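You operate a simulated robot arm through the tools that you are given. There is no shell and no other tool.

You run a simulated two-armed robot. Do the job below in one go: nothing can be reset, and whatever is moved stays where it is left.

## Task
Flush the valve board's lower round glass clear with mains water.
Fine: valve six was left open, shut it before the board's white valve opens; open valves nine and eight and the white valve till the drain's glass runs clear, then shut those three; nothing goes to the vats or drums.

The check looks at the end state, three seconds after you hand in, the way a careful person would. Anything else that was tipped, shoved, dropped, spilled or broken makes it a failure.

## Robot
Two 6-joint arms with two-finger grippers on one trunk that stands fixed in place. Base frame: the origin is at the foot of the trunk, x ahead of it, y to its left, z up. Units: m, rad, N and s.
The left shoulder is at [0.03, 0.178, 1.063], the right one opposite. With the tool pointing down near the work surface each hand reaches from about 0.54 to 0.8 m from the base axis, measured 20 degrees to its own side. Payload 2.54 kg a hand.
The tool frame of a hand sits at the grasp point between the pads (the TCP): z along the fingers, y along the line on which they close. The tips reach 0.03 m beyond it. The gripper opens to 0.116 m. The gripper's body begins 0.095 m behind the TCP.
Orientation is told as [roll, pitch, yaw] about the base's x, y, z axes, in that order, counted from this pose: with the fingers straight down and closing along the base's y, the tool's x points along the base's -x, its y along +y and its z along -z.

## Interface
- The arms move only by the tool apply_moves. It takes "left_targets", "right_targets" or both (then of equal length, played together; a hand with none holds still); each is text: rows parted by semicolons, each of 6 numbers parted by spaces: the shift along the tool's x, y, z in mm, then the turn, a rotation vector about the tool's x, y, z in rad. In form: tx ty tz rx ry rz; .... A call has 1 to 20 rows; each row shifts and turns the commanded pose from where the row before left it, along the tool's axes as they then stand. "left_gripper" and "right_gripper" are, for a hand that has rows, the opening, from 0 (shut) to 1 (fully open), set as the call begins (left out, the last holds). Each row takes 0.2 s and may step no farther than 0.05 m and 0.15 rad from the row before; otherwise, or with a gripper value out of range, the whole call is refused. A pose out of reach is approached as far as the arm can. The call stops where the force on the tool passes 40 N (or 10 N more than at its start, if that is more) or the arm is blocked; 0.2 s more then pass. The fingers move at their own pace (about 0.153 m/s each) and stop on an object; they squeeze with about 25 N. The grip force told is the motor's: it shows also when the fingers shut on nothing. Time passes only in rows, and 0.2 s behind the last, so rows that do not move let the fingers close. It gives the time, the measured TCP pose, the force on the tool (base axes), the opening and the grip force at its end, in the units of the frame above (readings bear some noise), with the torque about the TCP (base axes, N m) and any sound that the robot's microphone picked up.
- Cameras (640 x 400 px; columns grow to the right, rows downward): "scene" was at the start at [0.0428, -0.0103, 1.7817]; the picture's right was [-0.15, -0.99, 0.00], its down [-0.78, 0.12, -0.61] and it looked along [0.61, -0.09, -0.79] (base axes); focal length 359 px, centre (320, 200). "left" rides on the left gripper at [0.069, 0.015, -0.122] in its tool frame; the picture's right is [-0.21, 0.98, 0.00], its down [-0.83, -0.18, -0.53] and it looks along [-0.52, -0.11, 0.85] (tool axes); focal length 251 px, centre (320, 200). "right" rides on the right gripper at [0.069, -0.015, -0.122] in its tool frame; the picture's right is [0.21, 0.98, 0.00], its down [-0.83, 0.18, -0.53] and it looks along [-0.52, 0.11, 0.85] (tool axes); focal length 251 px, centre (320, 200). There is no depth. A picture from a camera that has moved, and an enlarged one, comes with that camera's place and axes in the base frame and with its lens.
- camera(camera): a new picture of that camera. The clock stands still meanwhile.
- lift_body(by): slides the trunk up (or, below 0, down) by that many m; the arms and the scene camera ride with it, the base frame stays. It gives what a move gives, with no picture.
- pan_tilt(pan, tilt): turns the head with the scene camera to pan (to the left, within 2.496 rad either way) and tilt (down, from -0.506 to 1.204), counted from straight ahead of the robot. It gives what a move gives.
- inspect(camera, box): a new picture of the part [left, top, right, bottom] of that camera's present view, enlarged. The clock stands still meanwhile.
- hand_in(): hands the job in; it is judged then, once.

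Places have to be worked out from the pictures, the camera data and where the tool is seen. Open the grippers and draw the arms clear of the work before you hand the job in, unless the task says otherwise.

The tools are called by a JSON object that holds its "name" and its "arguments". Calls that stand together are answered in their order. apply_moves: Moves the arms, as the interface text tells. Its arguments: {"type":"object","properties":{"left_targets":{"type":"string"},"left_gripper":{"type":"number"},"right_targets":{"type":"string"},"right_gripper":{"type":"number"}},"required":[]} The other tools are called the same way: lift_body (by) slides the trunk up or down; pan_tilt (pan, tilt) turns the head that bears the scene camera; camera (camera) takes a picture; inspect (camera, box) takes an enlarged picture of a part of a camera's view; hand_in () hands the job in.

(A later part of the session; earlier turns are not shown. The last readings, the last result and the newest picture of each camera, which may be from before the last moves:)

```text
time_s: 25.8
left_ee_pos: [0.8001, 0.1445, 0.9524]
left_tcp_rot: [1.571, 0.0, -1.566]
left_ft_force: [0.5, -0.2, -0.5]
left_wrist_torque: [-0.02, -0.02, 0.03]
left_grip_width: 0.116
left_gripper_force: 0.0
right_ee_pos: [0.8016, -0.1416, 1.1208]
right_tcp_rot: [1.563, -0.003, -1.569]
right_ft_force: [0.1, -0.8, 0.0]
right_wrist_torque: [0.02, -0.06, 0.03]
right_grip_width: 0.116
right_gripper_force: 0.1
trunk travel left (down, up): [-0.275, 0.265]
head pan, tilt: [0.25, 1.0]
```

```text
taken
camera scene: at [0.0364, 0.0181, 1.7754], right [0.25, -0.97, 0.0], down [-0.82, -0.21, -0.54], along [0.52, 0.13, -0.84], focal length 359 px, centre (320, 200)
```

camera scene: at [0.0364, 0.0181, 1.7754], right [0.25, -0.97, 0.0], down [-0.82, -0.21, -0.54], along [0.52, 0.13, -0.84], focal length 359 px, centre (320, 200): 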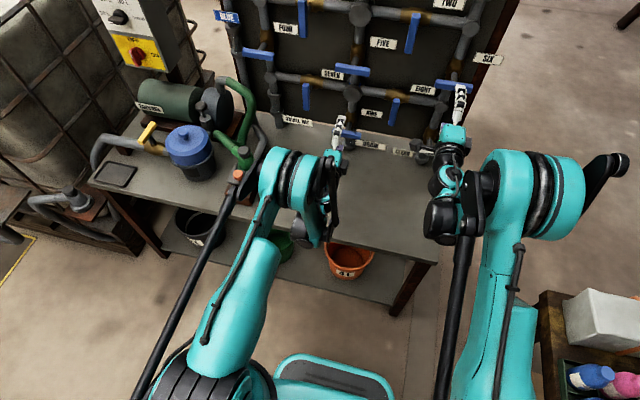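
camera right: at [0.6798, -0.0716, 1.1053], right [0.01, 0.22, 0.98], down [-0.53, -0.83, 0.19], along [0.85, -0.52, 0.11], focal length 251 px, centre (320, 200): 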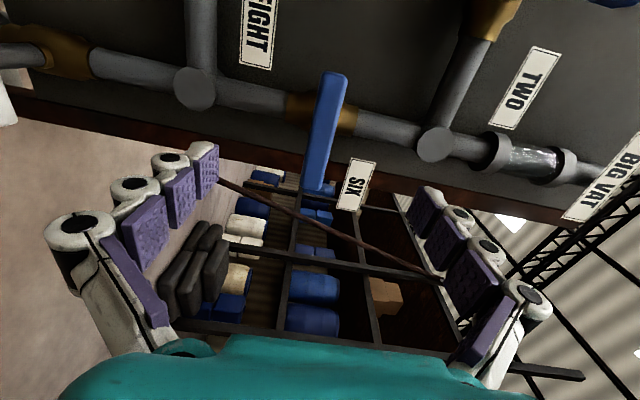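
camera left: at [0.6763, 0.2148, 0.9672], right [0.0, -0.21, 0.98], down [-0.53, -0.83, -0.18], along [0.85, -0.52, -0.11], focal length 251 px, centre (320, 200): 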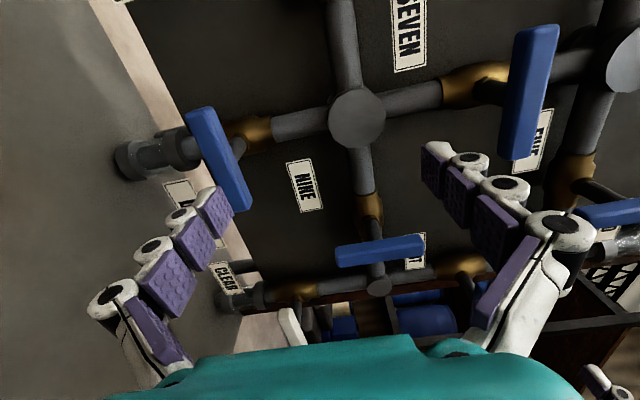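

The left elbow is high (about z 1.2) and well clear of bench and pump, and the right arm is well clear of the side table. I slide the trunk down 0.116 m, which brings the left hand to NINE's height.

{"name": "lift_body", "arguments": {"by": -0.116}}

{"name": "pan_tilt", "arguments": {"pan": 0.1, "tilt": 0.6}}

{"name": "camera", "arguments": {"camera": "scene"}}

{"name": "camera", "arguments": {"camera": "left"}}

{"name": "camera", "arguments": {"camera": "right"}}

```text
time_s: 27.3
left_ee_pos: [0.7985, 0.1458, 0.8377]
left_tcp_rot: [1.571, 0.001, -1.565]
left_ft_force: [0.9, -0.3, 0.5]
left_wrist_torque: [0.0, -0.02, 0.04]
left_grip_width: 0.116
left_gripper_force: 0.0
right_ee_pos: [0.8014, -0.1408, 1.0052]
right_tcp_rot: [1.563, -0.004, -1.568]
right_ft_force: [-0.4, 0.5, 0.8]
right_wrist_torque: [-0.03, 0.03, 0.02]
right_grip_width: 0.1159
right_gripper_force: 0.0
trunk travel left (down, up): [-0.159, 0.381]
head pan, tilt: [0.25, 1.0]
```

```text
time_s: 28.1
left_ee_pos: [0.8004, 0.1449, 0.8374]
left_tcp_rot: [1.571, 0.0, -1.565]
left_ft_force: [0.2, 0.1, 0.3]
left_wrist_torque: [0.02, 0.02, -0.04]
left_grip_width: 0.1162
left_gripper_force: 0.0
right_ee_pos: [0.8021, -0.1424, 1.0044]
right_tcp_rot: [1.562, -0.002, -1.569]
right_ft_force: [-0.8, -0.5, 0.2]
right_wrist_torque: [0.0, 0.02, 0.02]
right_grip_width: 0.1159
right_gripper_force: 0.0
trunk travel left (down, up): [-0.159, 0.381]
head pan, tilt: [0.099, 0.6]
```

```text
taken
camera scene: at [0.0568, 0.0097, 1.6912], right [0.1, -0.99, 0.0], down [-0.56, -0.06, -0.82], along [0.82, 0.08, -0.57], focal length 359 px, centre (320, 200)
```

scene: 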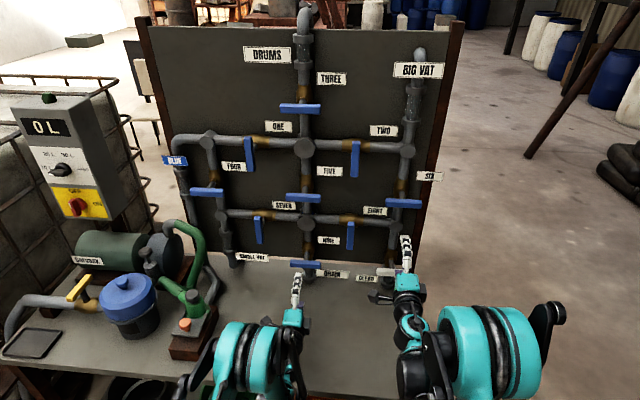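

```text
taken
camera left: at [0.6768, 0.2149, 0.8511], right [0.0, -0.21, 0.98], down [-0.53, -0.83, -0.18], along [0.85, -0.52, -0.11], focal length 251 px, centre (320, 200)
```

left: 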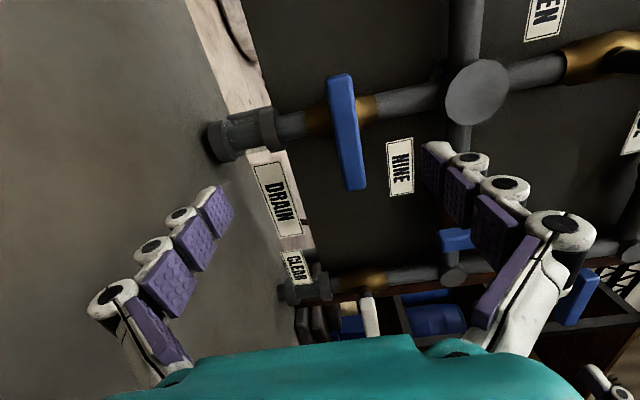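

```text
taken
camera right: at [0.6798, -0.0716, 0.9894], right [0.01, 0.22, 0.98], down [-0.53, -0.83, 0.19], along [0.85, -0.52, 0.11], focal length 251 px, centre (320, 200)
```

right: 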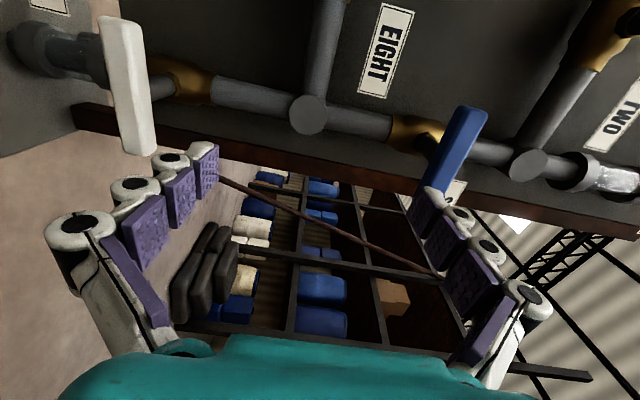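

The drain's sight glass is now visible below NINE. NINE's bar shows at z≈0.858, so I raise the left hand 20 mm and check alignment.

{"name": "apply_moves", "arguments": {"left_targets": "-1 10 0 0 0 0; 0 10 0 0 0 0; 0 0 25 0 0 0; 0 0 0 0 0 0"}}

{"name": "camera", "arguments": {"camera": "left"}}

{"name": "inspect", "arguments": {"camera": "scene", "box": [260, 220, 360, 300]}}

{"name": "inspect", "arguments": {"camera": "left", "box": [180, 60, 500, 260]}}

```text
time_s: 29.1
left_ee_pos: [0.8266, 0.1456, 0.8562]
left_tcp_rot: [1.572, -0.001, -1.565]
left_ft_force: [0.7, 0.2, 0.7]
left_wrist_torque: [0.03, 0.03, 0.01]
left_grip_width: 0.1158
left_gripper_force: 0.0
right_ee_pos: [0.8018, -0.1424, 1.0048]
right_tcp_rot: [1.562, -0.003, -1.568]
right_ft_force: [0.0, 0.4, 0.5]
right_wrist_torque: [0.0, 0.01, 0.01]
right_grip_width: 0.1161
right_gripper_force: 0.1
trunk travel left (down, up): [-0.159, 0.381]
head pan, tilt: [0.099, 0.6]
```

```text
taken
camera left: at [0.7028, 0.2145, 0.8703], right [0.0, -0.21, 0.98], down [-0.53, -0.83, -0.18], along [0.85, -0.52, -0.11], focal length 251 px, centre (320, 200)
```

left: 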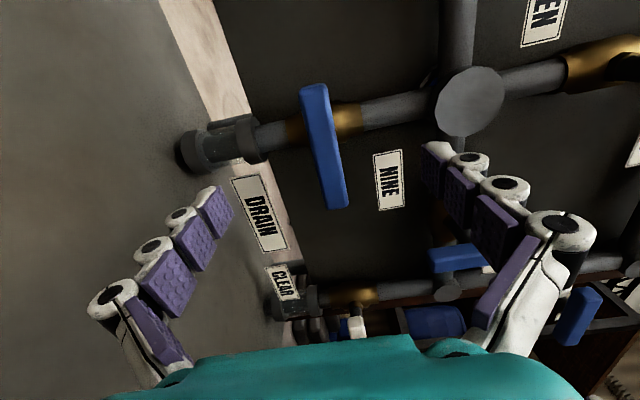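

```text
5.00 times, centred on (310, 260) of scene
camera zoom: at [0.0563, 0.0096, 1.6913], right [0.1, -1.0, 0.0], down [-0.56, -0.06, -0.83], along [0.82, 0.08, -0.56], focal length 1796 px, centre (370, -100)
```

zoom: 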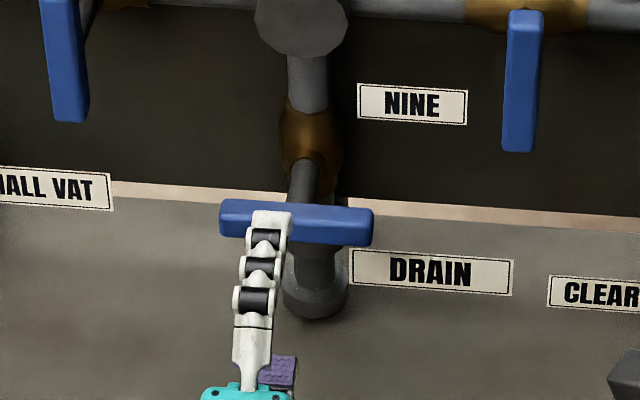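

```text
2.00 times, centred on (340, 160) of left
camera zoom: at [0.7028, 0.2145, 0.8703], right [0.0, -0.21, 0.98], down [-0.53, -0.83, -0.18], along [0.85, -0.52, -0.11], focal length 503 px, centre (280, 280)
```

zoom: 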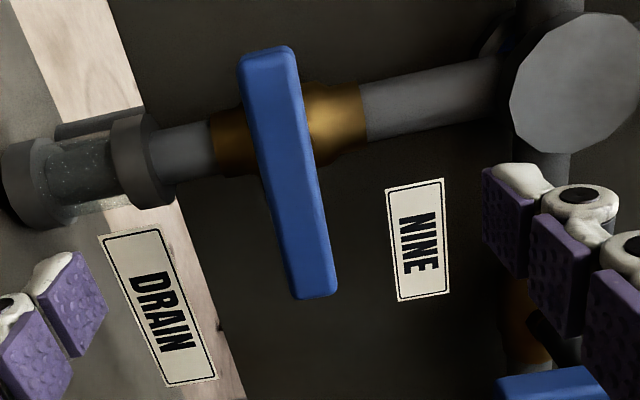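

The bar centre reads about (0.893, 0.143, 0.859). I shift 2.5 mm right, 2 mm up, advance 64 mm and close the left gripper on it.

{"name": "apply_moves", "arguments": {"left_targets": "-2.5 2 0 0 0 0; 0 0 22 0 0 0; 0 0 22 0 0 0; 0 0 20 0 0 0; 0 0 0 0 0 0"}}

{"name": "camera", "arguments": {"camera": "left"}}

{"name": "inspect", "arguments": {"camera": "scene", "box": [260, 220, 360, 300]}}

```text
time_s: 30.3
left_ee_pos: [0.8866, 0.1428, 0.8647]
left_tcp_rot: [1.567, 0.0, -1.566]
left_ft_force: [0.1, 0.2, -0.4]
left_wrist_torque: [0.01, 0.01, -0.02]
left_grip_width: 0.1161
left_gripper_force: 0.1
left hand out of reach, approached as far as the arm can: row 4
right_ee_pos: [0.8006, -0.1417, 1.0052]
right_tcp_rot: [1.561, -0.003, -1.568]
right_ft_force: [0.2, -1.0, 0.5]
right_wrist_torque: [0.0, 0.02, 0.0]
right_grip_width: 0.116
right_gripper_force: 0.0
trunk travel left (down, up): [-0.159, 0.381]
head pan, tilt: [0.099, 0.6]
```

```text
taken
camera left: at [0.7627, 0.2118, 0.8791], right [0.0, -0.21, 0.98], down [-0.53, -0.83, -0.18], along [0.85, -0.52, -0.12], focal length 251 px, centre (320, 200)
```

left: 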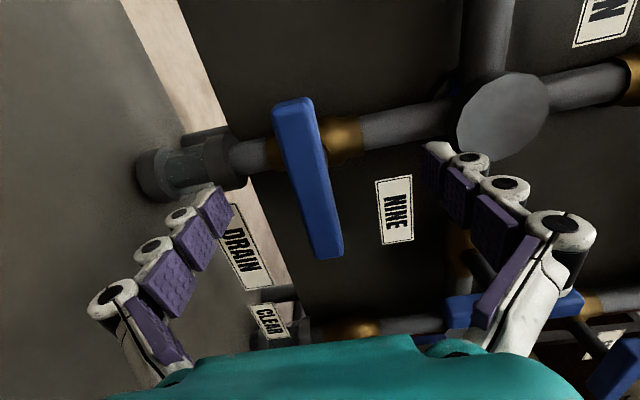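

```text
5.00 times, centred on (310, 260) of scene
camera zoom: at [0.0568, 0.0097, 1.6913], right [0.1, -1.0, 0.0], down [-0.56, -0.06, -0.82], along [0.82, 0.08, -0.57], focal length 1796 px, centre (370, -100)
```

zoom: 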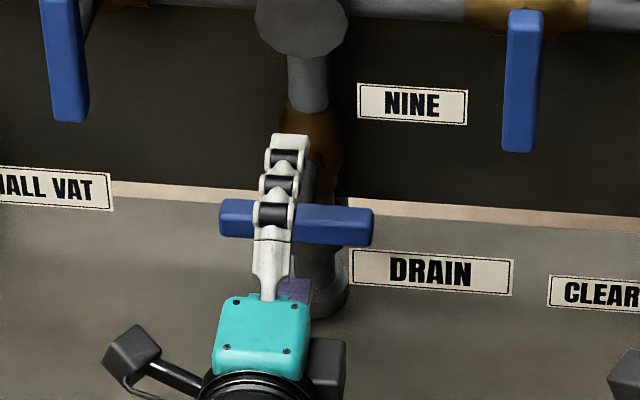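

The arm hit a wrist limit here (z crept to 0.865), so I want the shoulder lower. I back off 62 mm, raise the left hand 90 mm (and later slide the trunk down 0.1 m).

{"name": "apply_moves", "arguments": {"left_targets": "0 0 -22 0 0 0; 0 0 -20 0 0 0; 0 0 -20 0 0 0; 0 30 0 0 0 0; 0 30 0 0 0 0; 0 30 0 0 0 0; 0 0 0 0 0 0"}}

{"name": "camera", "arguments": {"camera": "scene"}}

```text
time_s: 31.9
left_ee_pos: [0.826, 0.1445, 0.9539]
left_tcp_rot: [1.57, -0.001, -1.567]
left_ft_force: [0.6, 0.4, -1.5]
left_wrist_torque: [-0.02, -0.03, 0.0]
left_grip_width: 0.116
left_gripper_force: 0.1
right_ee_pos: [0.8019, -0.1416, 1.0039]
right_tcp_rot: [1.561, -0.005, -1.57]
right_ft_force: [0.2, -1.1, -0.9]
right_wrist_torque: [0.0, -0.02, -0.02]
right_grip_width: 0.116
right_gripper_force: 0.1
trunk travel left (down, up): [-0.159, 0.381]
head pan, tilt: [0.099, 0.6]
```

```text
taken
camera scene: at [0.0573, 0.0097, 1.6913], right [0.1, -1.0, 0.0], down [-0.56, -0.06, -0.82], along [0.82, 0.08, -0.57], focal length 359 px, centre (320, 200)
```

scene: 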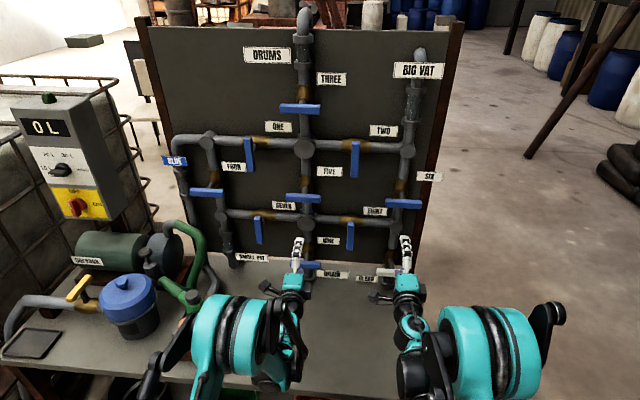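

Clear of the bar. I slide the trunk down 0.097 m.

{"name": "lift_body", "arguments": {"by": -0.097}}

{"name": "camera", "arguments": {"camera": "scene"}}

{"name": "camera", "arguments": {"camera": "left"}}

{"name": "camera", "arguments": {"camera": "right"}}

```text
time_s: 33.2
left_ee_pos: [0.8236, 0.1427, 0.8564]
left_tcp_rot: [1.571, 0.0, -1.565]
left_ft_force: [-0.6, 0.0, -0.2]
left_wrist_torque: [-0.01, 0.0, 0.01]
left_grip_width: 0.1161
left_gripper_force: 0.1
right_ee_pos: [0.801, -0.1424, 0.9077]
right_tcp_rot: [1.563, -0.004, -1.57]
right_ft_force: [-0.5, 0.0, 0.9]
right_wrist_torque: [-0.01, 0.04, 0.03]
right_grip_width: 0.1162
right_gripper_force: 0.1
trunk travel left (down, up): [-0.062, 0.478]
head pan, tilt: [0.099, 0.6]
```

```text
taken
camera scene: at [0.0565, 0.0097, 1.5945], right [0.1, -1.0, 0.0], down [-0.56, -0.06, -0.83], along [0.82, 0.08, -0.56], focal length 359 px, centre (320, 200)
```

scene: 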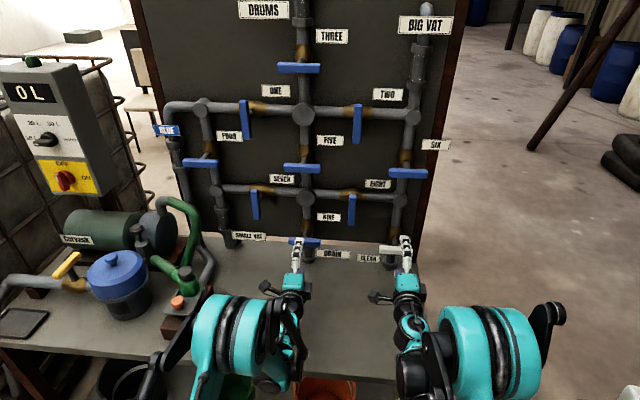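

```text
taken
camera left: at [0.7014, 0.2125, 0.8714], right [0.0, -0.21, 0.98], down [-0.53, -0.83, -0.18], along [0.85, -0.52, -0.11], focal length 251 px, centre (320, 200)
```

left: 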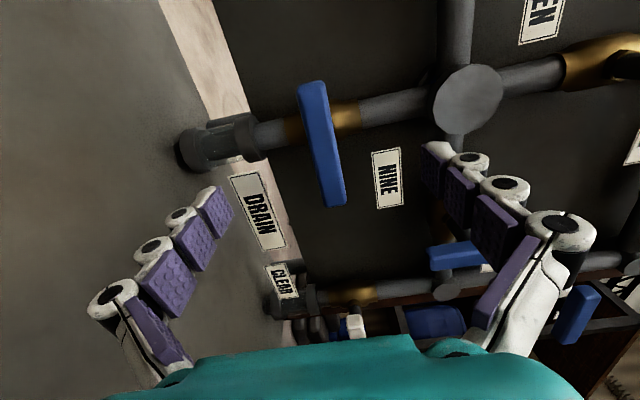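

```text
taken
camera right: at [0.6796, -0.0716, 0.8928], right [0.01, 0.22, 0.98], down [-0.53, -0.83, 0.19], along [0.85, -0.52, 0.11], focal length 251 px, centre (320, 200)
```

right: 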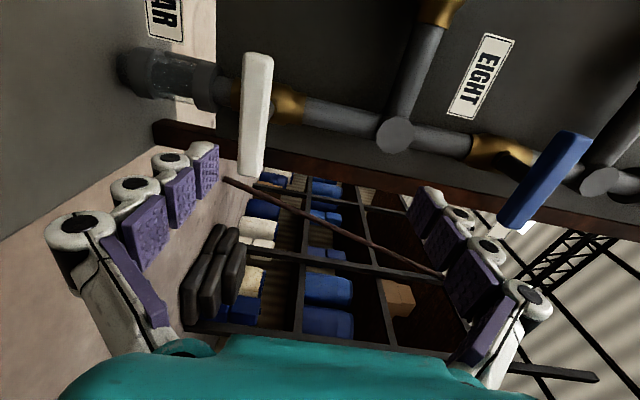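

NINE's bar lies in line again. I raise 2 mm, advance 66 mm, then grip in the next step.

{"name": "apply_moves", "arguments": {"left_targets": "0 2 0 0 0 0; 0 0 22 0 0 0; 0 0 22 0 0 0; 0 0 22 0 0 0; 0 0 0 0 0 0"}}

{"name": "camera", "arguments": {"camera": "left"}}

```text
time_s: 34.4
left_ee_pos: [0.8918, 0.1425, 0.8597]
left_tcp_rot: [1.572, -0.001, -1.566]
left_ft_force: [0.3, -0.7, 0.2]
left_wrist_torque: [-0.01, 0.0, 0.0]
left_grip_width: 0.1159
left_gripper_force: 0.1
right_ee_pos: [0.8021, -0.1421, 0.9074]
right_tcp_rot: [1.562, -0.004, -1.569]
right_ft_force: [-1.1, -0.9, 0.4]
right_wrist_torque: [-0.02, -0.02, 0.01]
right_grip_width: 0.1159
right_gripper_force: 0.0
trunk travel left (down, up): [-0.062, 0.478]
head pan, tilt: [0.099, 0.6]
```

```text
taken
camera left: at [0.7686, 0.2128, 0.8739], right [0.0, -0.21, 0.98], down [-0.53, -0.83, -0.18], along [0.85, -0.52, -0.11], focal length 251 px, centre (320, 200)
```

left: 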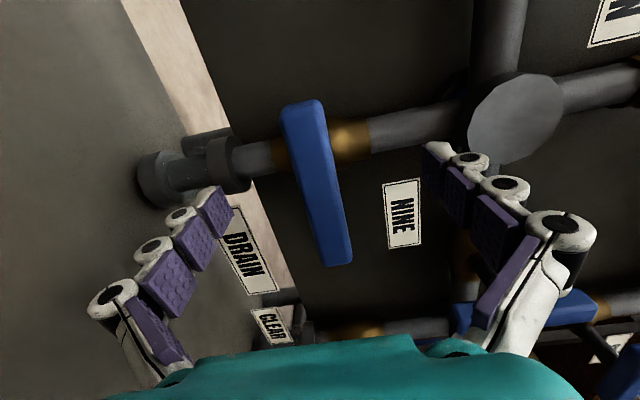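

Reach is fine now. I advance 4 mm more and close on NINE's bar.

{"name": "apply_moves", "arguments": {"left_targets": "0 0 4 0 0 0; 0 0 0 0 0 0; 0 0 0 0 0 0; 0 0 0 0 0 0", "left_gripper": 0}}

{"name": "inspect", "arguments": {"camera": "scene", "box": [260, 200, 360, 280]}}

{"name": "camera", "arguments": {"camera": "left"}}

```text
time_s: 35.4
left_ee_pos: [0.8938, 0.1435, 0.8604]
left_tcp_rot: [1.573, -0.001, -1.564]
left_ft_force: [6.5, 0.6, 10.3]
left_wrist_torque: [-0.02, -0.02, -0.2]
left_grip_width: 0.0198
left_gripper_force: 45.0
right_ee_pos: [0.8011, -0.142, 0.9073]
right_tcp_rot: [1.56, -0.004, -1.57]
right_ft_force: [0.5, -1.1, -0.2]
right_wrist_torque: [0.01, 0.0, -0.01]
right_grip_width: 0.1159
right_gripper_force: 0.1
trunk travel left (down, up): [-0.062, 0.478]
head pan, tilt: [0.099, 0.6]
```

```text
5.00 times, centred on (310, 240) of scene
camera zoom: at [0.0562, 0.0095, 1.5944], right [0.1, -1.0, 0.0], down [-0.56, -0.06, -0.83], along [0.82, 0.08, -0.56], focal length 1796 px, centre (370, 0)
```

zoom: 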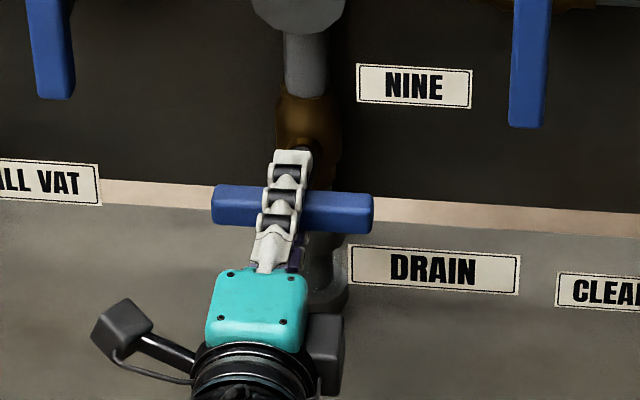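

```text
taken
camera left: at [0.7722, 0.2125, 0.8741], right [0.0, -0.21, 0.98], down [-0.53, -0.83, -0.18], along [0.85, -0.52, -0.11], focal length 251 px, centre (320, 200)
```

left: 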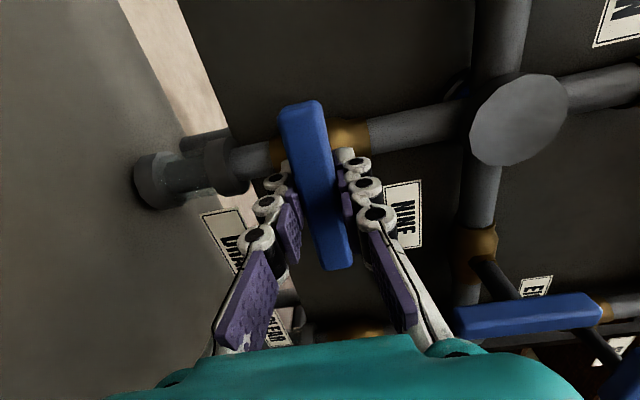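

The bar is gripped (19.8 mm). I give 1 mm upward and try a small counter-clockwise (opening) turn.

{"name": "apply_moves", "arguments": {"left_targets": "0 1 0 0 0 0; 0 0 0 0 0 -0.07; 0 0 0 0 0 -0.07"}}

{"name": "inspect", "arguments": {"camera": "scene", "box": [260, 200, 360, 280]}}

```text
time_s: 36.2
left_ee_pos: [0.8953, 0.1425, 0.8595]
left_tcp_rot: [1.572, -0.141, -1.566]
left_ft_force: [13.0, -3.2, 12.1]
left_wrist_torque: [0.01, 0.12, 0.95]
left_grip_width: 0.0198
left_gripper_force: 44.3
right_ee_pos: [0.8018, -0.1418, 0.9072]
right_tcp_rot: [1.562, -0.002, -1.57]
right_ft_force: [0.0, 0.0, 0.7]
right_wrist_torque: [-0.03, 0.01, -0.03]
right_grip_width: 0.116
right_gripper_force: 0.0
trunk travel left (down, up): [-0.062, 0.478]
head pan, tilt: [0.099, 0.6]
```

```text
5.00 times, centred on (310, 240) of scene
camera zoom: at [0.0569, 0.0089, 1.5944], right [0.1, -1.0, 0.0], down [-0.56, -0.06, -0.82], along [0.82, 0.08, -0.57], focal length 1796 px, centre (370, 0)
```

zoom: 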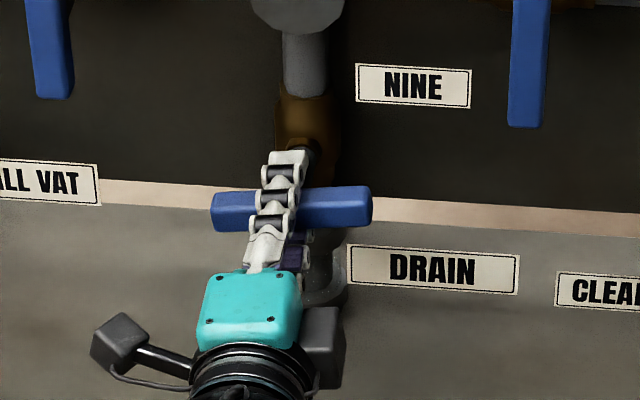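

It turns counter-clockwise. I continue in pieces.

{"name": "apply_moves", "arguments": {"left_targets": "0 0 0 0 0 -0.08; 0 0 0 0 0 -0.08; 0 0 0 0 0 -0.08; 0 0 0 0 0 -0.08"}}

```text
time_s: 37.2
left_ee_pos: [0.8953, 0.1416, 0.8594]
left_tcp_rot: [1.572, -0.462, -1.567]
left_ft_force: [17.7, -2.5, 3.7]
left_wrist_torque: [0.0, -0.58, -1.11]
left_grip_width: 0.0194
left_gripper_force: 44.9
right_ee_pos: [0.8024, -0.1421, 0.906]
right_tcp_rot: [1.56, -0.004, -1.569]
right_ft_force: [0.3, -0.1, 0.0]
right_wrist_torque: [-0.02, 0.02, 0.01]
right_grip_width: 0.1158
right_gripper_force: 0.0
trunk travel left (down, up): [-0.062, 0.478]
head pan, tilt: [0.099, 0.6]
```

Going well (0.46 rad), with a small forward pull, so I give 1 mm forward and continue.

{"name": "apply_moves", "arguments": {"left_targets": "0 0 1 0 0 -0.07; 0 0 0.5 0 0 -0.08; 0 0 0 0 0 -0.08; 0 0 0 0 0 -0.08"}}

{"name": "inspect", "arguments": {"camera": "scene", "box": [260, 200, 360, 280]}}

```text
time_s: 38.2
left_ee_pos: [0.8956, 0.1426, 0.8585]
left_tcp_rot: [1.569, -0.747, -1.567]
left_ft_force: [-10.8, -2.2, -13.0]
left_wrist_torque: [0.01, 0.41, 0.38]
left_grip_width: 0.0197
left_gripper_force: 44.5
right_ee_pos: [0.8012, -0.1416, 0.9077]
right_tcp_rot: [1.563, -0.003, -1.569]
right_ft_force: [0.1, -0.8, 0.1]
right_wrist_torque: [0.02, -0.02, 0.02]
right_grip_width: 0.1161
right_gripper_force: 0.0
trunk travel left (down, up): [-0.062, 0.478]
head pan, tilt: [0.099, 0.6]
stopped in row 4 (left hand): the force on the tool passed its limit at 47 N (the readings are from after the stop); the commanded pose is now the measured one
```

```text
5.00 times, centred on (310, 240) of scene
camera zoom: at [0.0576, 0.0098, 1.5944], right [0.1, -0.99, 0.0], down [-0.56, -0.06, -0.82], along [0.82, 0.08, -0.57], focal length 1796 px, centre (370, 0)
```

zoom: 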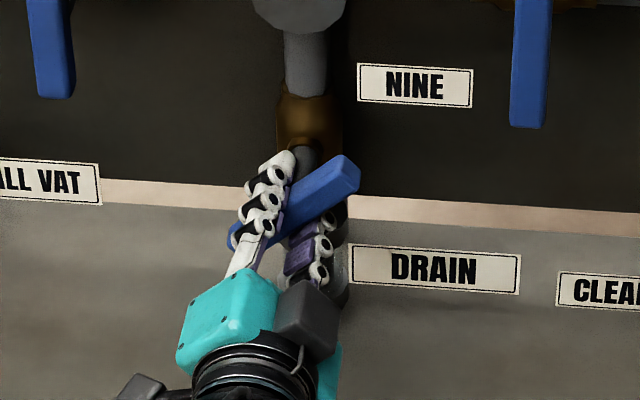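

Now about half open at 0.82 rad, and the force reset after the stop. I continue in short pieces.

{"name": "apply_moves", "arguments": {"left_targets": "0 0 0 0 0 -0.07; 0 0 0 0 0 -0.07; 0 0 0 0 0 -0.07; 0 0 0 0 0 -0.07"}}

```text
time_s: 39.2
left_ee_pos: [0.8952, 0.1416, 0.8571]
left_tcp_rot: [1.569, -1.027, -1.568]
left_ft_force: [-23.7, -5.7, -27.3]
left_wrist_torque: [0.03, 0.03, -0.13]
left_grip_width: 0.0196
left_gripper_force: 44.5
right_ee_pos: [0.8014, -0.1413, 0.9068]
right_tcp_rot: [1.559, -0.004, -1.571]
right_ft_force: [0.1, -1.1, 0.1]
right_wrist_torque: [-0.01, 0.0, -0.02]
right_grip_width: 0.1159
right_gripper_force: 0.1
trunk travel left (down, up): [-0.062, 0.478]
head pan, tilt: [0.099, 0.6]
```

Stress builds (−24, −27 N), so I loosen the grip slightly and re-grip to release it.

{"name": "apply_moves", "arguments": {"left_targets": "0 0 0 0 0 0; 0 0 0 0 0 0", "left_gripper": 0.35}}

{"name": "apply_moves", "arguments": {"left_targets": "0 0 0 0 0 0; 0 0 0 0 0 0; 0 0 0 0 0 0", "left_gripper": 0}}

{"name": "inspect", "arguments": {"camera": "scene", "box": [260, 200, 360, 280]}}

```text
time_s: 39.8
left_ee_pos: [0.8955, 0.1425, 0.8587]
left_tcp_rot: [1.571, -1.029, -1.567]
left_ft_force: [-0.3, -0.8, 0.2]
left_wrist_torque: [-0.01, -0.03, -0.01]
left_grip_width: 0.0409
left_gripper_force: 0.0
right_ee_pos: [0.8016, -0.1409, 0.9074]
right_tcp_rot: [1.562, -0.004, -1.569]
right_ft_force: [-0.7, -0.5, -0.5]
right_wrist_torque: [0.01, -0.03, -0.02]
right_grip_width: 0.1157
right_gripper_force: 0.1
trunk travel left (down, up): [-0.062, 0.478]
head pan, tilt: [0.099, 0.6]
```

```text
time_s: 40.6
left_ee_pos: [0.8957, 0.1413, 0.8575]
left_tcp_rot: [1.569, -1.026, -1.568]
left_ft_force: [-2.9, -7.1, -6.3]
left_wrist_torque: [0.02, -0.38, -0.36]
left_grip_width: 0.0194
left_gripper_force: 44.5
right_ee_pos: [0.8011, -0.1431, 0.9072]
right_tcp_rot: [1.561, -0.002, -1.571]
right_ft_force: [-0.6, 0.0, 0.0]
right_wrist_torque: [0.02, 0.02, 0.02]
right_grip_width: 0.116
right_gripper_force: 0.0
trunk travel left (down, up): [-0.062, 0.478]
head pan, tilt: [0.099, 0.6]
```

```text
5.00 times, centred on (310, 240) of scene
camera zoom: at [0.0575, 0.0089, 1.5943], right [0.1, -1.0, 0.0], down [-0.56, -0.06, -0.82], along [0.82, 0.08, -0.57], focal length 1796 px, centre (370, 0)
```

zoom: 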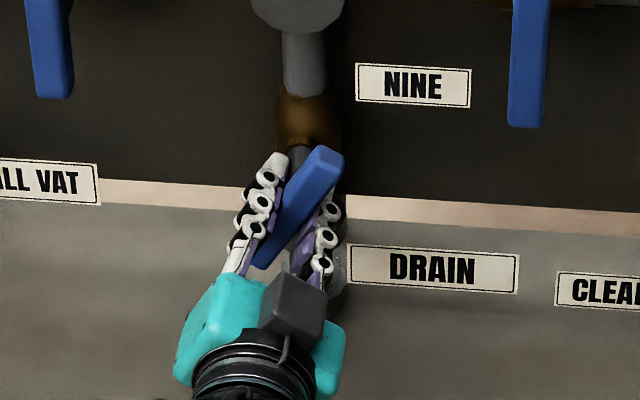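

Stress released and the valve is at ~1.03 rad. I continue the remaining 0.54 rad in two parts.

{"name": "apply_moves", "arguments": {"left_targets": "0 -0.7 0 0 0 -0.07; 0 0 0 0 0 -0.07; 0 0 0 0 0 -0.07; 0 0 0 0 0 -0.07"}}

{"name": "apply_moves", "arguments": {"left_targets": "0 0 0 0 0 -0.07; 0 0 0 0 0 -0.07; 0 0 0 0 0 -0.07; 0 0 0 0 0 -0.05; 0 0 0 0 0 0"}}

{"name": "inspect", "arguments": {"camera": "scene", "box": [260, 200, 360, 280]}}

```text
time_s: 41.6
left_ee_pos: [0.8953, 0.1403, 0.859]
left_tcp_rot: [1.568, -1.308, -1.564]
left_ft_force: [-20.8, -9.6, -20.2]
left_wrist_torque: [0.02, 0.5, -0.15]
left_grip_width: 0.0198
left_gripper_force: 44.4
right_ee_pos: [0.8014, -0.1424, 0.9064]
right_tcp_rot: [1.562, -0.004, -1.57]
right_ft_force: [0.1, 0.6, -0.3]
right_wrist_torque: [-0.01, -0.02, -0.01]
right_grip_width: 0.116
right_gripper_force: 0.1
trunk travel left (down, up): [-0.062, 0.478]
head pan, tilt: [0.099, 0.6]
```

```text
time_s: 42.8
left_ee_pos: [0.8961, 0.1386, 0.8588]
left_tcp_rot: [1.455, -1.565, -1.452]
left_ft_force: [-18.7, -13.8, -14.6]
left_wrist_torque: [0.02, 0.03, -0.22]
left_grip_width: 0.0197
left_gripper_force: 45.2
right_ee_pos: [0.8024, -0.1422, 0.9079]
right_tcp_rot: [1.56, -0.002, -1.57]
right_ft_force: [-0.2, -0.4, -1.0]
right_wrist_torque: [0.03, 0.03, 0.0]
right_grip_width: 0.116
right_gripper_force: 0.1
trunk travel left (down, up): [-0.062, 0.478]
head pan, tilt: [0.099, 0.6]
```

```text
5.00 times, centred on (310, 240) of scene
camera zoom: at [0.0569, 0.0081, 1.5943], right [0.1, -1.0, 0.0], down [-0.56, -0.06, -0.82], along [0.82, 0.08, -0.57], focal length 1796 px, centre (370, 0)
```

zoom: 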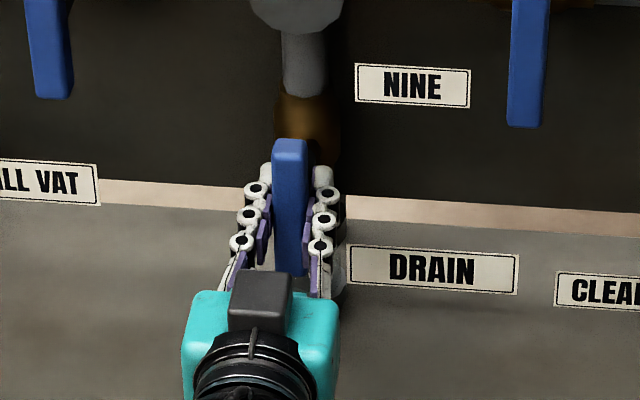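

NINE stands along its pipe (open). I open the left gripper and back away, while the right hand lowers to CLEAR's height (its tips stay 5 cm short of the bar).

{"name": "apply_moves", "arguments": {"left_targets": "0 0 0 0 0 0; 0 0 0 0 0 0; 0 0 0 0 0 0; 0 0 -20 0 0 0; 0 0 -25 0 0 0; 0 0 -25 0 0 0; 0 0 -20 0 0 0; 0 0 0 0 0 0", "left_gripper": 1, "right_targets": "0 -10 0 0 0 0; 0 -10 0 0 0 0; 0 -10 0 0 0 0; 0 -10 0 0 0 0; 0 -10 0 0 0 0; 0 -10 0 0 0 0; 0 0 0 0 0 0; 0 0 0 0 0 0"}}

{"name": "camera", "arguments": {"camera": "left"}}

{"name": "camera", "arguments": {"camera": "right"}}

{"name": "camera", "arguments": {"camera": "scene"}}

```text
time_s: 44.6
left_ee_pos: [0.8043, 0.1419, 0.8589]
left_tcp_rot: [1.45, -1.567, -1.444]
left_ft_force: [-0.1, -0.6, 0.3]
left_wrist_torque: [0.03, 0.02, 0.04]
left_grip_width: 0.1159
left_gripper_force: 0.0
right_ee_pos: [0.8012, -0.1432, 0.8489]
right_tcp_rot: [1.563, -0.004, -1.569]
right_ft_force: [-0.4, -0.2, 0.3]
right_wrist_torque: [-0.05, -0.01, 0.02]
right_grip_width: 0.116
right_gripper_force: 0.0
trunk travel left (down, up): [-0.062, 0.478]
head pan, tilt: [0.099, 0.6]
```

```text
taken
camera left: at [0.6815, 0.1579, 0.7887], right [0.0, 0.98, 0.22], down [-0.53, -0.19, 0.83], along [0.85, -0.11, 0.52], focal length 251 px, centre (320, 200)
```

left: 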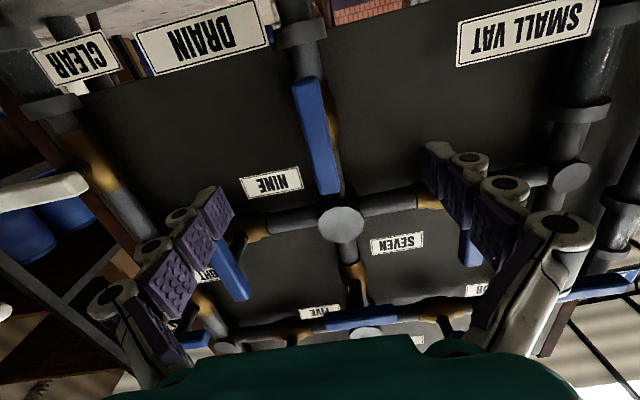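

```text
taken
camera right: at [0.6797, -0.073, 0.8335], right [0.01, 0.22, 0.98], down [-0.53, -0.83, 0.19], along [0.85, -0.52, 0.11], focal length 251 px, centre (320, 200)
```

right: 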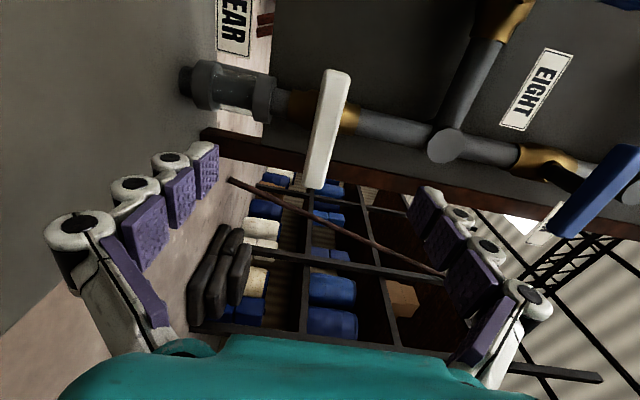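

```text
taken
camera scene: at [0.0569, 0.0097, 1.5943], right [0.1, -1.0, 0.0], down [-0.56, -0.06, -0.82], along [0.82, 0.08, -0.57], focal length 359 px, centre (320, 200)
```

scene: 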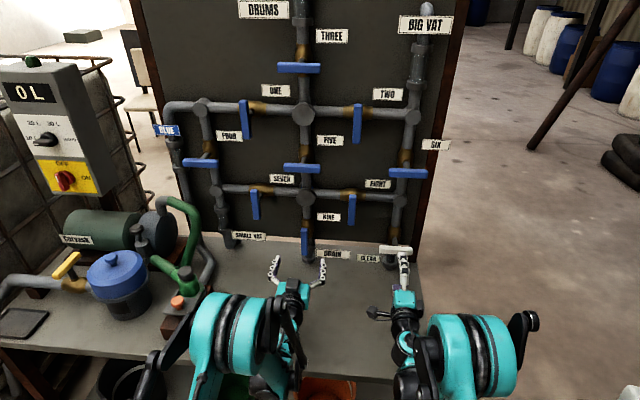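

NINE is clearly open now. I bring the left hand up and over to EIGHT (about y 0.001, z 0.986), staying at x 0.80.

{"name": "apply_moves", "arguments": {"left_targets": "-32 0 0 0 0 0; -32 0 0 0 0 0; -32 0 0 0 0 0; -31 0 0 0 0 0; 0 -35 0 0 0 0; 0 -35 0 0 0 0; 0 -35 0 0 0 0; 0 -35 0 0 0 0; 0 0 0 0 0 0"}}

{"name": "camera", "arguments": {"camera": "left"}}

{"name": "camera", "arguments": {"camera": "scene"}}

```text
time_s: 46.6
left_ee_pos: [0.8072, 0.0029, 0.9842]
left_tcp_rot: [1.49, -1.567, -1.486]
left_ft_force: [0.2, 1.1, 0.2]
left_wrist_torque: [-0.03, 0.02, -0.01]
left_grip_width: 0.1161
left_gripper_force: 0.0
right_ee_pos: [0.8022, -0.1426, 0.849]
right_tcp_rot: [1.562, -0.004, -1.57]
right_ft_force: [-0.8, -0.3, 0.6]
right_wrist_torque: [0.01, 0.0, 0.02]
right_grip_width: 0.1157
right_gripper_force: 0.1
trunk travel left (down, up): [-0.062, 0.478]
head pan, tilt: [0.099, 0.6]
```

```text
taken
camera left: at [0.6843, 0.0183, 0.9148], right [0.0, 0.98, 0.22], down [-0.53, -0.19, 0.83], along [0.85, -0.11, 0.52], focal length 251 px, centre (320, 200)
```

left: 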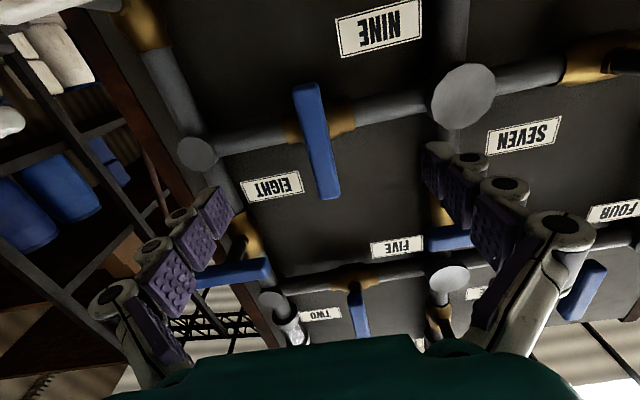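

```text
taken
camera scene: at [0.0568, 0.0098, 1.5943], right [0.1, -0.99, 0.0], down [-0.56, -0.06, -0.82], along [0.82, 0.08, -0.57], focal length 359 px, centre (320, 200)
```

scene: 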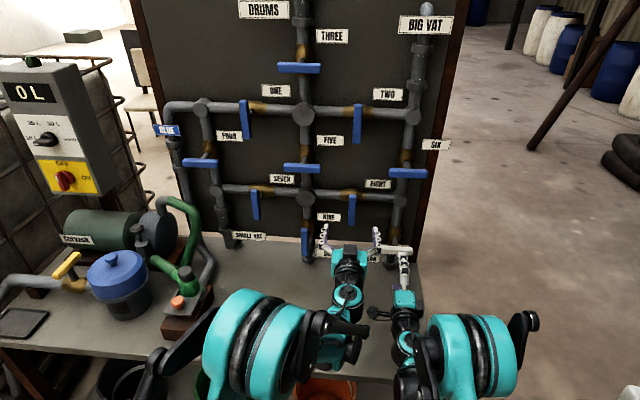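

EIGHT's bar is centred at about y 0.000, z 0.985. I shift 3 mm right, advance 88 mm, and then grip.

{"name": "apply_moves", "arguments": {"left_targets": "0 -3 22 0 0 0; 0 0 22 0 0 0; 0 0 22 0 0 0; 0 0 22 0 0 0; 0 0 0 0 0 0"}}

{"name": "camera", "arguments": {"camera": "left"}}

```text
time_s: 47.8
left_ee_pos: [0.8953, -0.0026, 0.9852]
left_tcp_rot: [1.506, -1.567, -1.503]
left_ft_force: [0.0, 0.2, -0.2]
left_wrist_torque: [0.01, 0.01, 0.0]
left_grip_width: 0.1162
left_gripper_force: 0.2
right_ee_pos: [0.8008, -0.1421, 0.8496]
right_tcp_rot: [1.561, -0.003, -1.568]
right_ft_force: [0.3, -0.3, 0.2]
right_wrist_torque: [0.02, -0.02, 0.02]
right_grip_width: 0.1161
right_gripper_force: 0.1
trunk travel left (down, up): [-0.062, 0.478]
head pan, tilt: [0.099, 0.6]
```

```text
taken
camera left: at [0.7732, 0.014, 0.9156], right [0.0, 0.98, 0.22], down [-0.53, -0.19, 0.83], along [0.85, -0.11, 0.52], focal length 251 px, centre (320, 200)
```

left: 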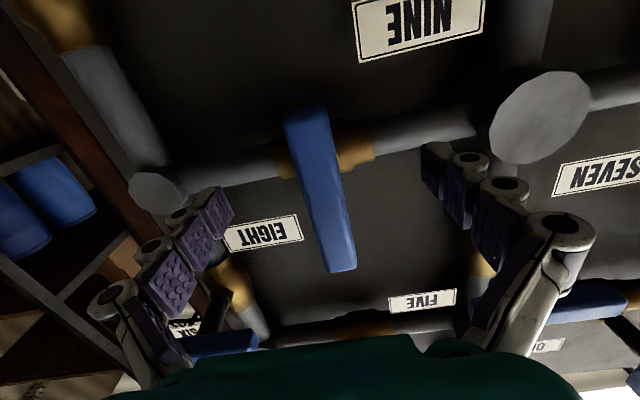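

The bar sits at the grasp point. I close the left gripper on it.

{"name": "apply_moves", "arguments": {"left_targets": "0 0 0 0 0 0; 0 0 0 0 0 0; 0 0 0 0 0 0; 0 0 0 0 0 0", "left_gripper": 0}}

{"name": "apply_moves", "arguments": {"left_targets": "0 0 0 0 0 -0.07; 0 0 0 0 0 -0.07"}}

{"name": "inspect", "arguments": {"camera": "scene", "box": [290, 170, 390, 250]}}

```text
time_s: 48.8
left_ee_pos: [0.896, -0.0003, 0.9862]
left_tcp_rot: [1.489, -1.567, -1.484]
left_ft_force: [-1.7, 9.2, -0.2]
left_wrist_torque: [-0.27, 0.15, -0.15]
left_grip_width: 0.0196
left_gripper_force: 44.8
right_ee_pos: [0.8007, -0.1417, 0.8487]
right_tcp_rot: [1.56, -0.002, -1.569]
right_ft_force: [-0.9, -0.9, -0.4]
right_wrist_torque: [0.02, -0.04, -0.01]
right_grip_width: 0.1159
right_gripper_force: 0.1
trunk travel left (down, up): [-0.062, 0.478]
head pan, tilt: [0.099, 0.6]
```

```text
time_s: 49.4
left_ee_pos: [0.8969, -0.0006, 0.985]
left_tcp_rot: [-1.568, -1.433, 1.572]
left_ft_force: [16.3, 8.2, 13.2]
left_wrist_torque: [-0.01, 0.04, 0.13]
left_grip_width: 0.0197
left_gripper_force: 44.5
right_ee_pos: [0.8017, -0.142, 0.8487]
right_tcp_rot: [1.562, -0.003, -1.57]
right_ft_force: [0.0, 0.5, 0.8]
right_wrist_torque: [0.01, 0.01, -0.02]
right_grip_width: 0.1159
right_gripper_force: 0.1
trunk travel left (down, up): [-0.062, 0.478]
head pan, tilt: [0.099, 0.6]
```

```text
5.00 times, centred on (340, 210) of scene
camera zoom: at [0.0574, 0.0109, 1.5944], right [0.1, -1.0, 0.0], down [-0.56, -0.06, -0.82], along [0.82, 0.08, -0.57], focal length 1796 px, centre (220, 150)
```

zoom: 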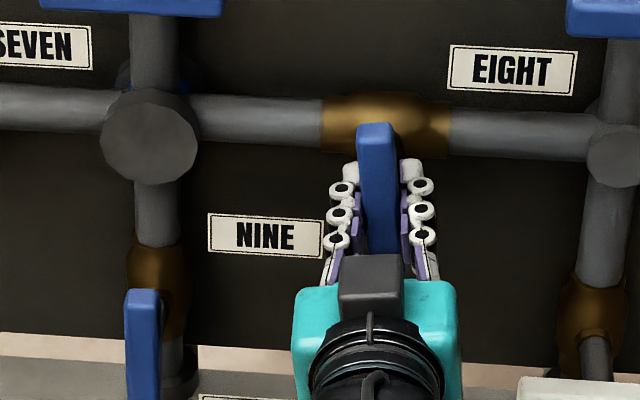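

EIGHT begins to turn counter-clockwise with little torque. I give 1 mm left and continue.

{"name": "apply_moves", "arguments": {"left_targets": "0 1 0 0 0 -0.08; 0 0 0 0 0 -0.08; 0 0 0 0 0 -0.08; 0 0 0 0 0 -0.08"}}

{"name": "apply_moves", "arguments": {"left_targets": "0 0 0 0 0 -0.07; 0 0 0 0 0 -0.07; 0 0 0 0 0 -0.07"}}

{"name": "inspect", "arguments": {"camera": "scene", "box": [290, 170, 390, 250]}}

```text
time_s: 50.0
left_ee_pos: [0.896, -0.0015, 0.9854]
left_tcp_rot: [-1.57, -1.316, 1.571]
left_ft_force: [15.4, 0.4, 8.6]
left_wrist_torque: [0.0, -0.02, -0.12]
left_grip_width: 0.0198
left_gripper_force: 45.4
right_ee_pos: [0.803, -0.145, 0.8483]
right_tcp_rot: [1.561, -0.002, -1.571]
right_ft_force: [-0.8, 0.0, -0.3]
right_wrist_torque: [0.0, 0.0, 0.03]
right_grip_width: 0.1162
right_gripper_force: 0.0
trunk travel left (down, up): [-0.062, 0.478]
head pan, tilt: [0.099, 0.6]
stopped in row 2 (left hand): the force on the tool passed its limit at 40 N (the readings are from after the stop); the commanded pose is now the measured one
```

```text
time_s: 50.8
left_ee_pos: [0.8941, -0.0024, 0.9859]
left_tcp_rot: [-1.569, -1.105, 1.571]
left_ft_force: [22.1, -2.2, 11.0]
left_wrist_torque: [0.02, -0.18, 0.04]
left_grip_width: 0.0197
left_gripper_force: 44.9
right_ee_pos: [0.8021, -0.1435, 0.8481]
right_tcp_rot: [1.561, -0.002, -1.57]
right_ft_force: [-0.1, -0.8, -0.5]
right_wrist_torque: [0.0, 0.0, 0.02]
right_grip_width: 0.1161
right_gripper_force: 0.0
trunk travel left (down, up): [-0.062, 0.478]
head pan, tilt: [0.099, 0.6]
```

```text
5.00 times, centred on (340, 210) of scene
camera zoom: at [0.0586, 0.0094, 1.5943], right [0.1, -1.0, 0.0], down [-0.56, -0.06, -0.82], along [0.82, 0.08, -0.57], focal length 1796 px, centre (220, 150)
```

zoom: 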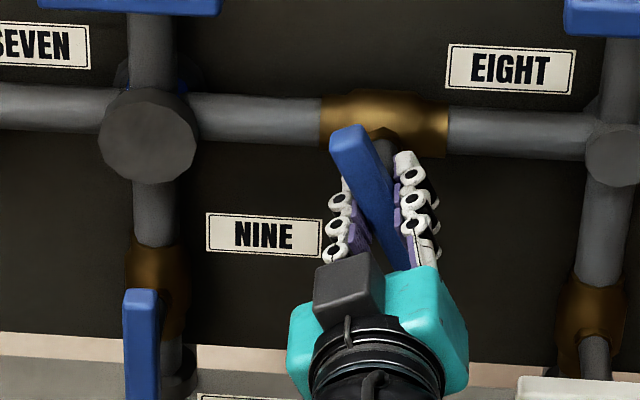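

EIGHT is at about 0.47 rad, with stress of 22 N forward. I re-grip to release it and go on.

{"name": "apply_moves", "arguments": {"left_targets": "0 0 0 0 0 0; 0 0 0 0 0 0", "left_gripper": 0.35}}

{"name": "apply_moves", "arguments": {"left_targets": "0 0 0 0 0 0; 0 0 0 0 0 0; 0 0 0 0 0 0", "left_gripper": 0}}

{"name": "apply_moves", "arguments": {"left_targets": "0 0 0 0 0 -0.07; 0 0 0 0 0 -0.07; 0 0 0 0 0 -0.07; 0 0 0 0 0 -0.07; 0 0 0 0 0 -0.07"}}

{"name": "inspect", "arguments": {"camera": "scene", "box": [290, 170, 390, 250]}}

```text
time_s: 51.4
left_ee_pos: [0.8934, -0.0024, 0.9861]
left_tcp_rot: [-1.57, -1.107, 1.572]
left_ft_force: [-0.2, 0.0, 0.1]
left_wrist_torque: [0.0, 0.02, 0.01]
left_grip_width: 0.0407
left_gripper_force: 0.1
right_ee_pos: [0.8021, -0.1431, 0.8483]
right_tcp_rot: [1.562, -0.003, -1.569]
right_ft_force: [0.6, 0.2, -0.8]
right_wrist_torque: [-0.03, -0.01, -0.02]
right_grip_width: 0.1162
right_gripper_force: 0.0
trunk travel left (down, up): [-0.062, 0.478]
head pan, tilt: [0.099, 0.6]
```

```text
time_s: 52.2
left_ee_pos: [0.8931, -0.0016, 0.986]
left_tcp_rot: [-1.572, -1.107, 1.573]
left_ft_force: [-7.0, 0.4, -4.2]
left_wrist_torque: [0.0, 0.14, -0.06]
left_grip_width: 0.0198
left_gripper_force: 44.8
right_ee_pos: [0.8014, -0.1434, 0.849]
right_tcp_rot: [1.561, -0.004, -1.569]
right_ft_force: [-0.2, -0.1, -0.5]
right_wrist_torque: [0.01, 0.02, -0.04]
right_grip_width: 0.1162
right_gripper_force: 0.0
trunk travel left (down, up): [-0.062, 0.478]
head pan, tilt: [0.099, 0.6]
```

```text
time_s: 53.4
left_ee_pos: [0.8928, -0.0037, 0.9868]
left_tcp_rot: [-1.57, -0.756, 1.571]
left_ft_force: [-2.8, -4.7, 0.7]
left_wrist_torque: [0.03, 0.1, -0.22]
left_grip_width: 0.0196
left_gripper_force: 44.7
right_ee_pos: [0.8016, -0.1435, 0.85]
right_tcp_rot: [1.562, -0.001, -1.569]
right_ft_force: [0.9, -1.2, 0.4]
right_wrist_torque: [-0.01, 0.0, -0.02]
right_grip_width: 0.1161
right_gripper_force: 0.0
trunk travel left (down, up): [-0.062, 0.478]
head pan, tilt: [0.099, 0.6]
```

```text
5.00 times, centred on (340, 210) of scene
camera zoom: at [0.0564, 0.0088, 1.5943], right [0.1, -1.0, 0.0], down [-0.56, -0.06, -0.83], along [0.82, 0.08, -0.56], focal length 1796 px, centre (220, 150)
```

zoom: 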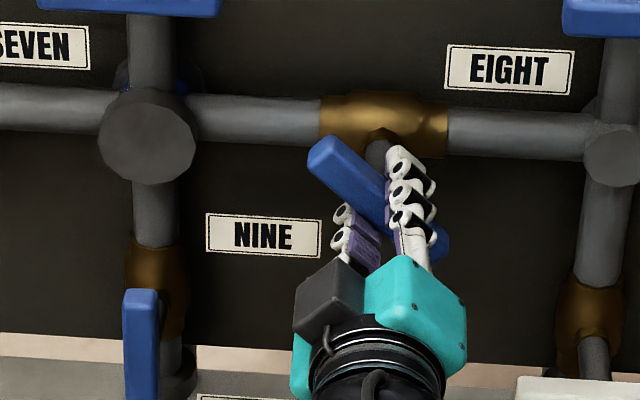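

Forces are low at 0.81 rad. I continue another ~0.5 rad.

{"name": "apply_moves", "arguments": {"left_targets": "0 0 0 0 0 -0.07; 0 0 0 0 0 -0.07; 0 0 0 0 0 -0.07; 0 0 0 0 0 -0.07"}}

{"name": "camera", "arguments": {"camera": "scene"}}

```text
time_s: 54.4
left_ee_pos: [0.8937, -0.0037, 0.9875]
left_tcp_rot: [-1.572, -0.476, 1.573]
left_ft_force: [22.9, -10.3, 28.7]
left_wrist_torque: [0.08, 0.23, -0.69]
left_grip_width: 0.0196
left_gripper_force: 44.5
right_ee_pos: [0.8003, -0.1435, 0.8498]
right_tcp_rot: [1.562, -0.002, -1.571]
right_ft_force: [-0.6, -0.3, 0.0]
right_wrist_torque: [-0.01, 0.02, 0.0]
right_grip_width: 0.116
right_gripper_force: 0.0
trunk travel left (down, up): [-0.062, 0.478]
head pan, tilt: [0.099, 0.6]
```

```text
taken
camera scene: at [0.0561, 0.0081, 1.5946], right [0.1, -1.0, 0.0], down [-0.56, -0.06, -0.83], along [0.82, 0.08, -0.56], focal length 359 px, centre (320, 200)
```

scene: 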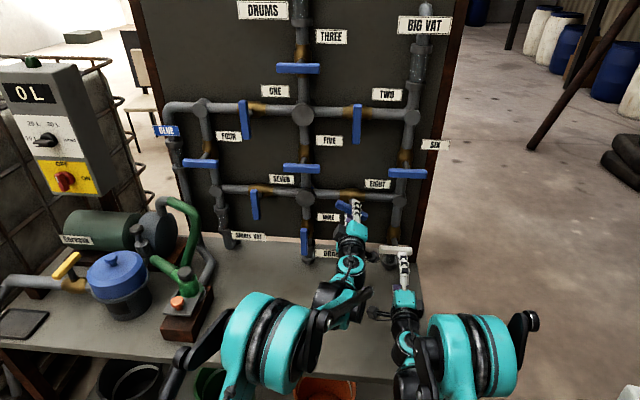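

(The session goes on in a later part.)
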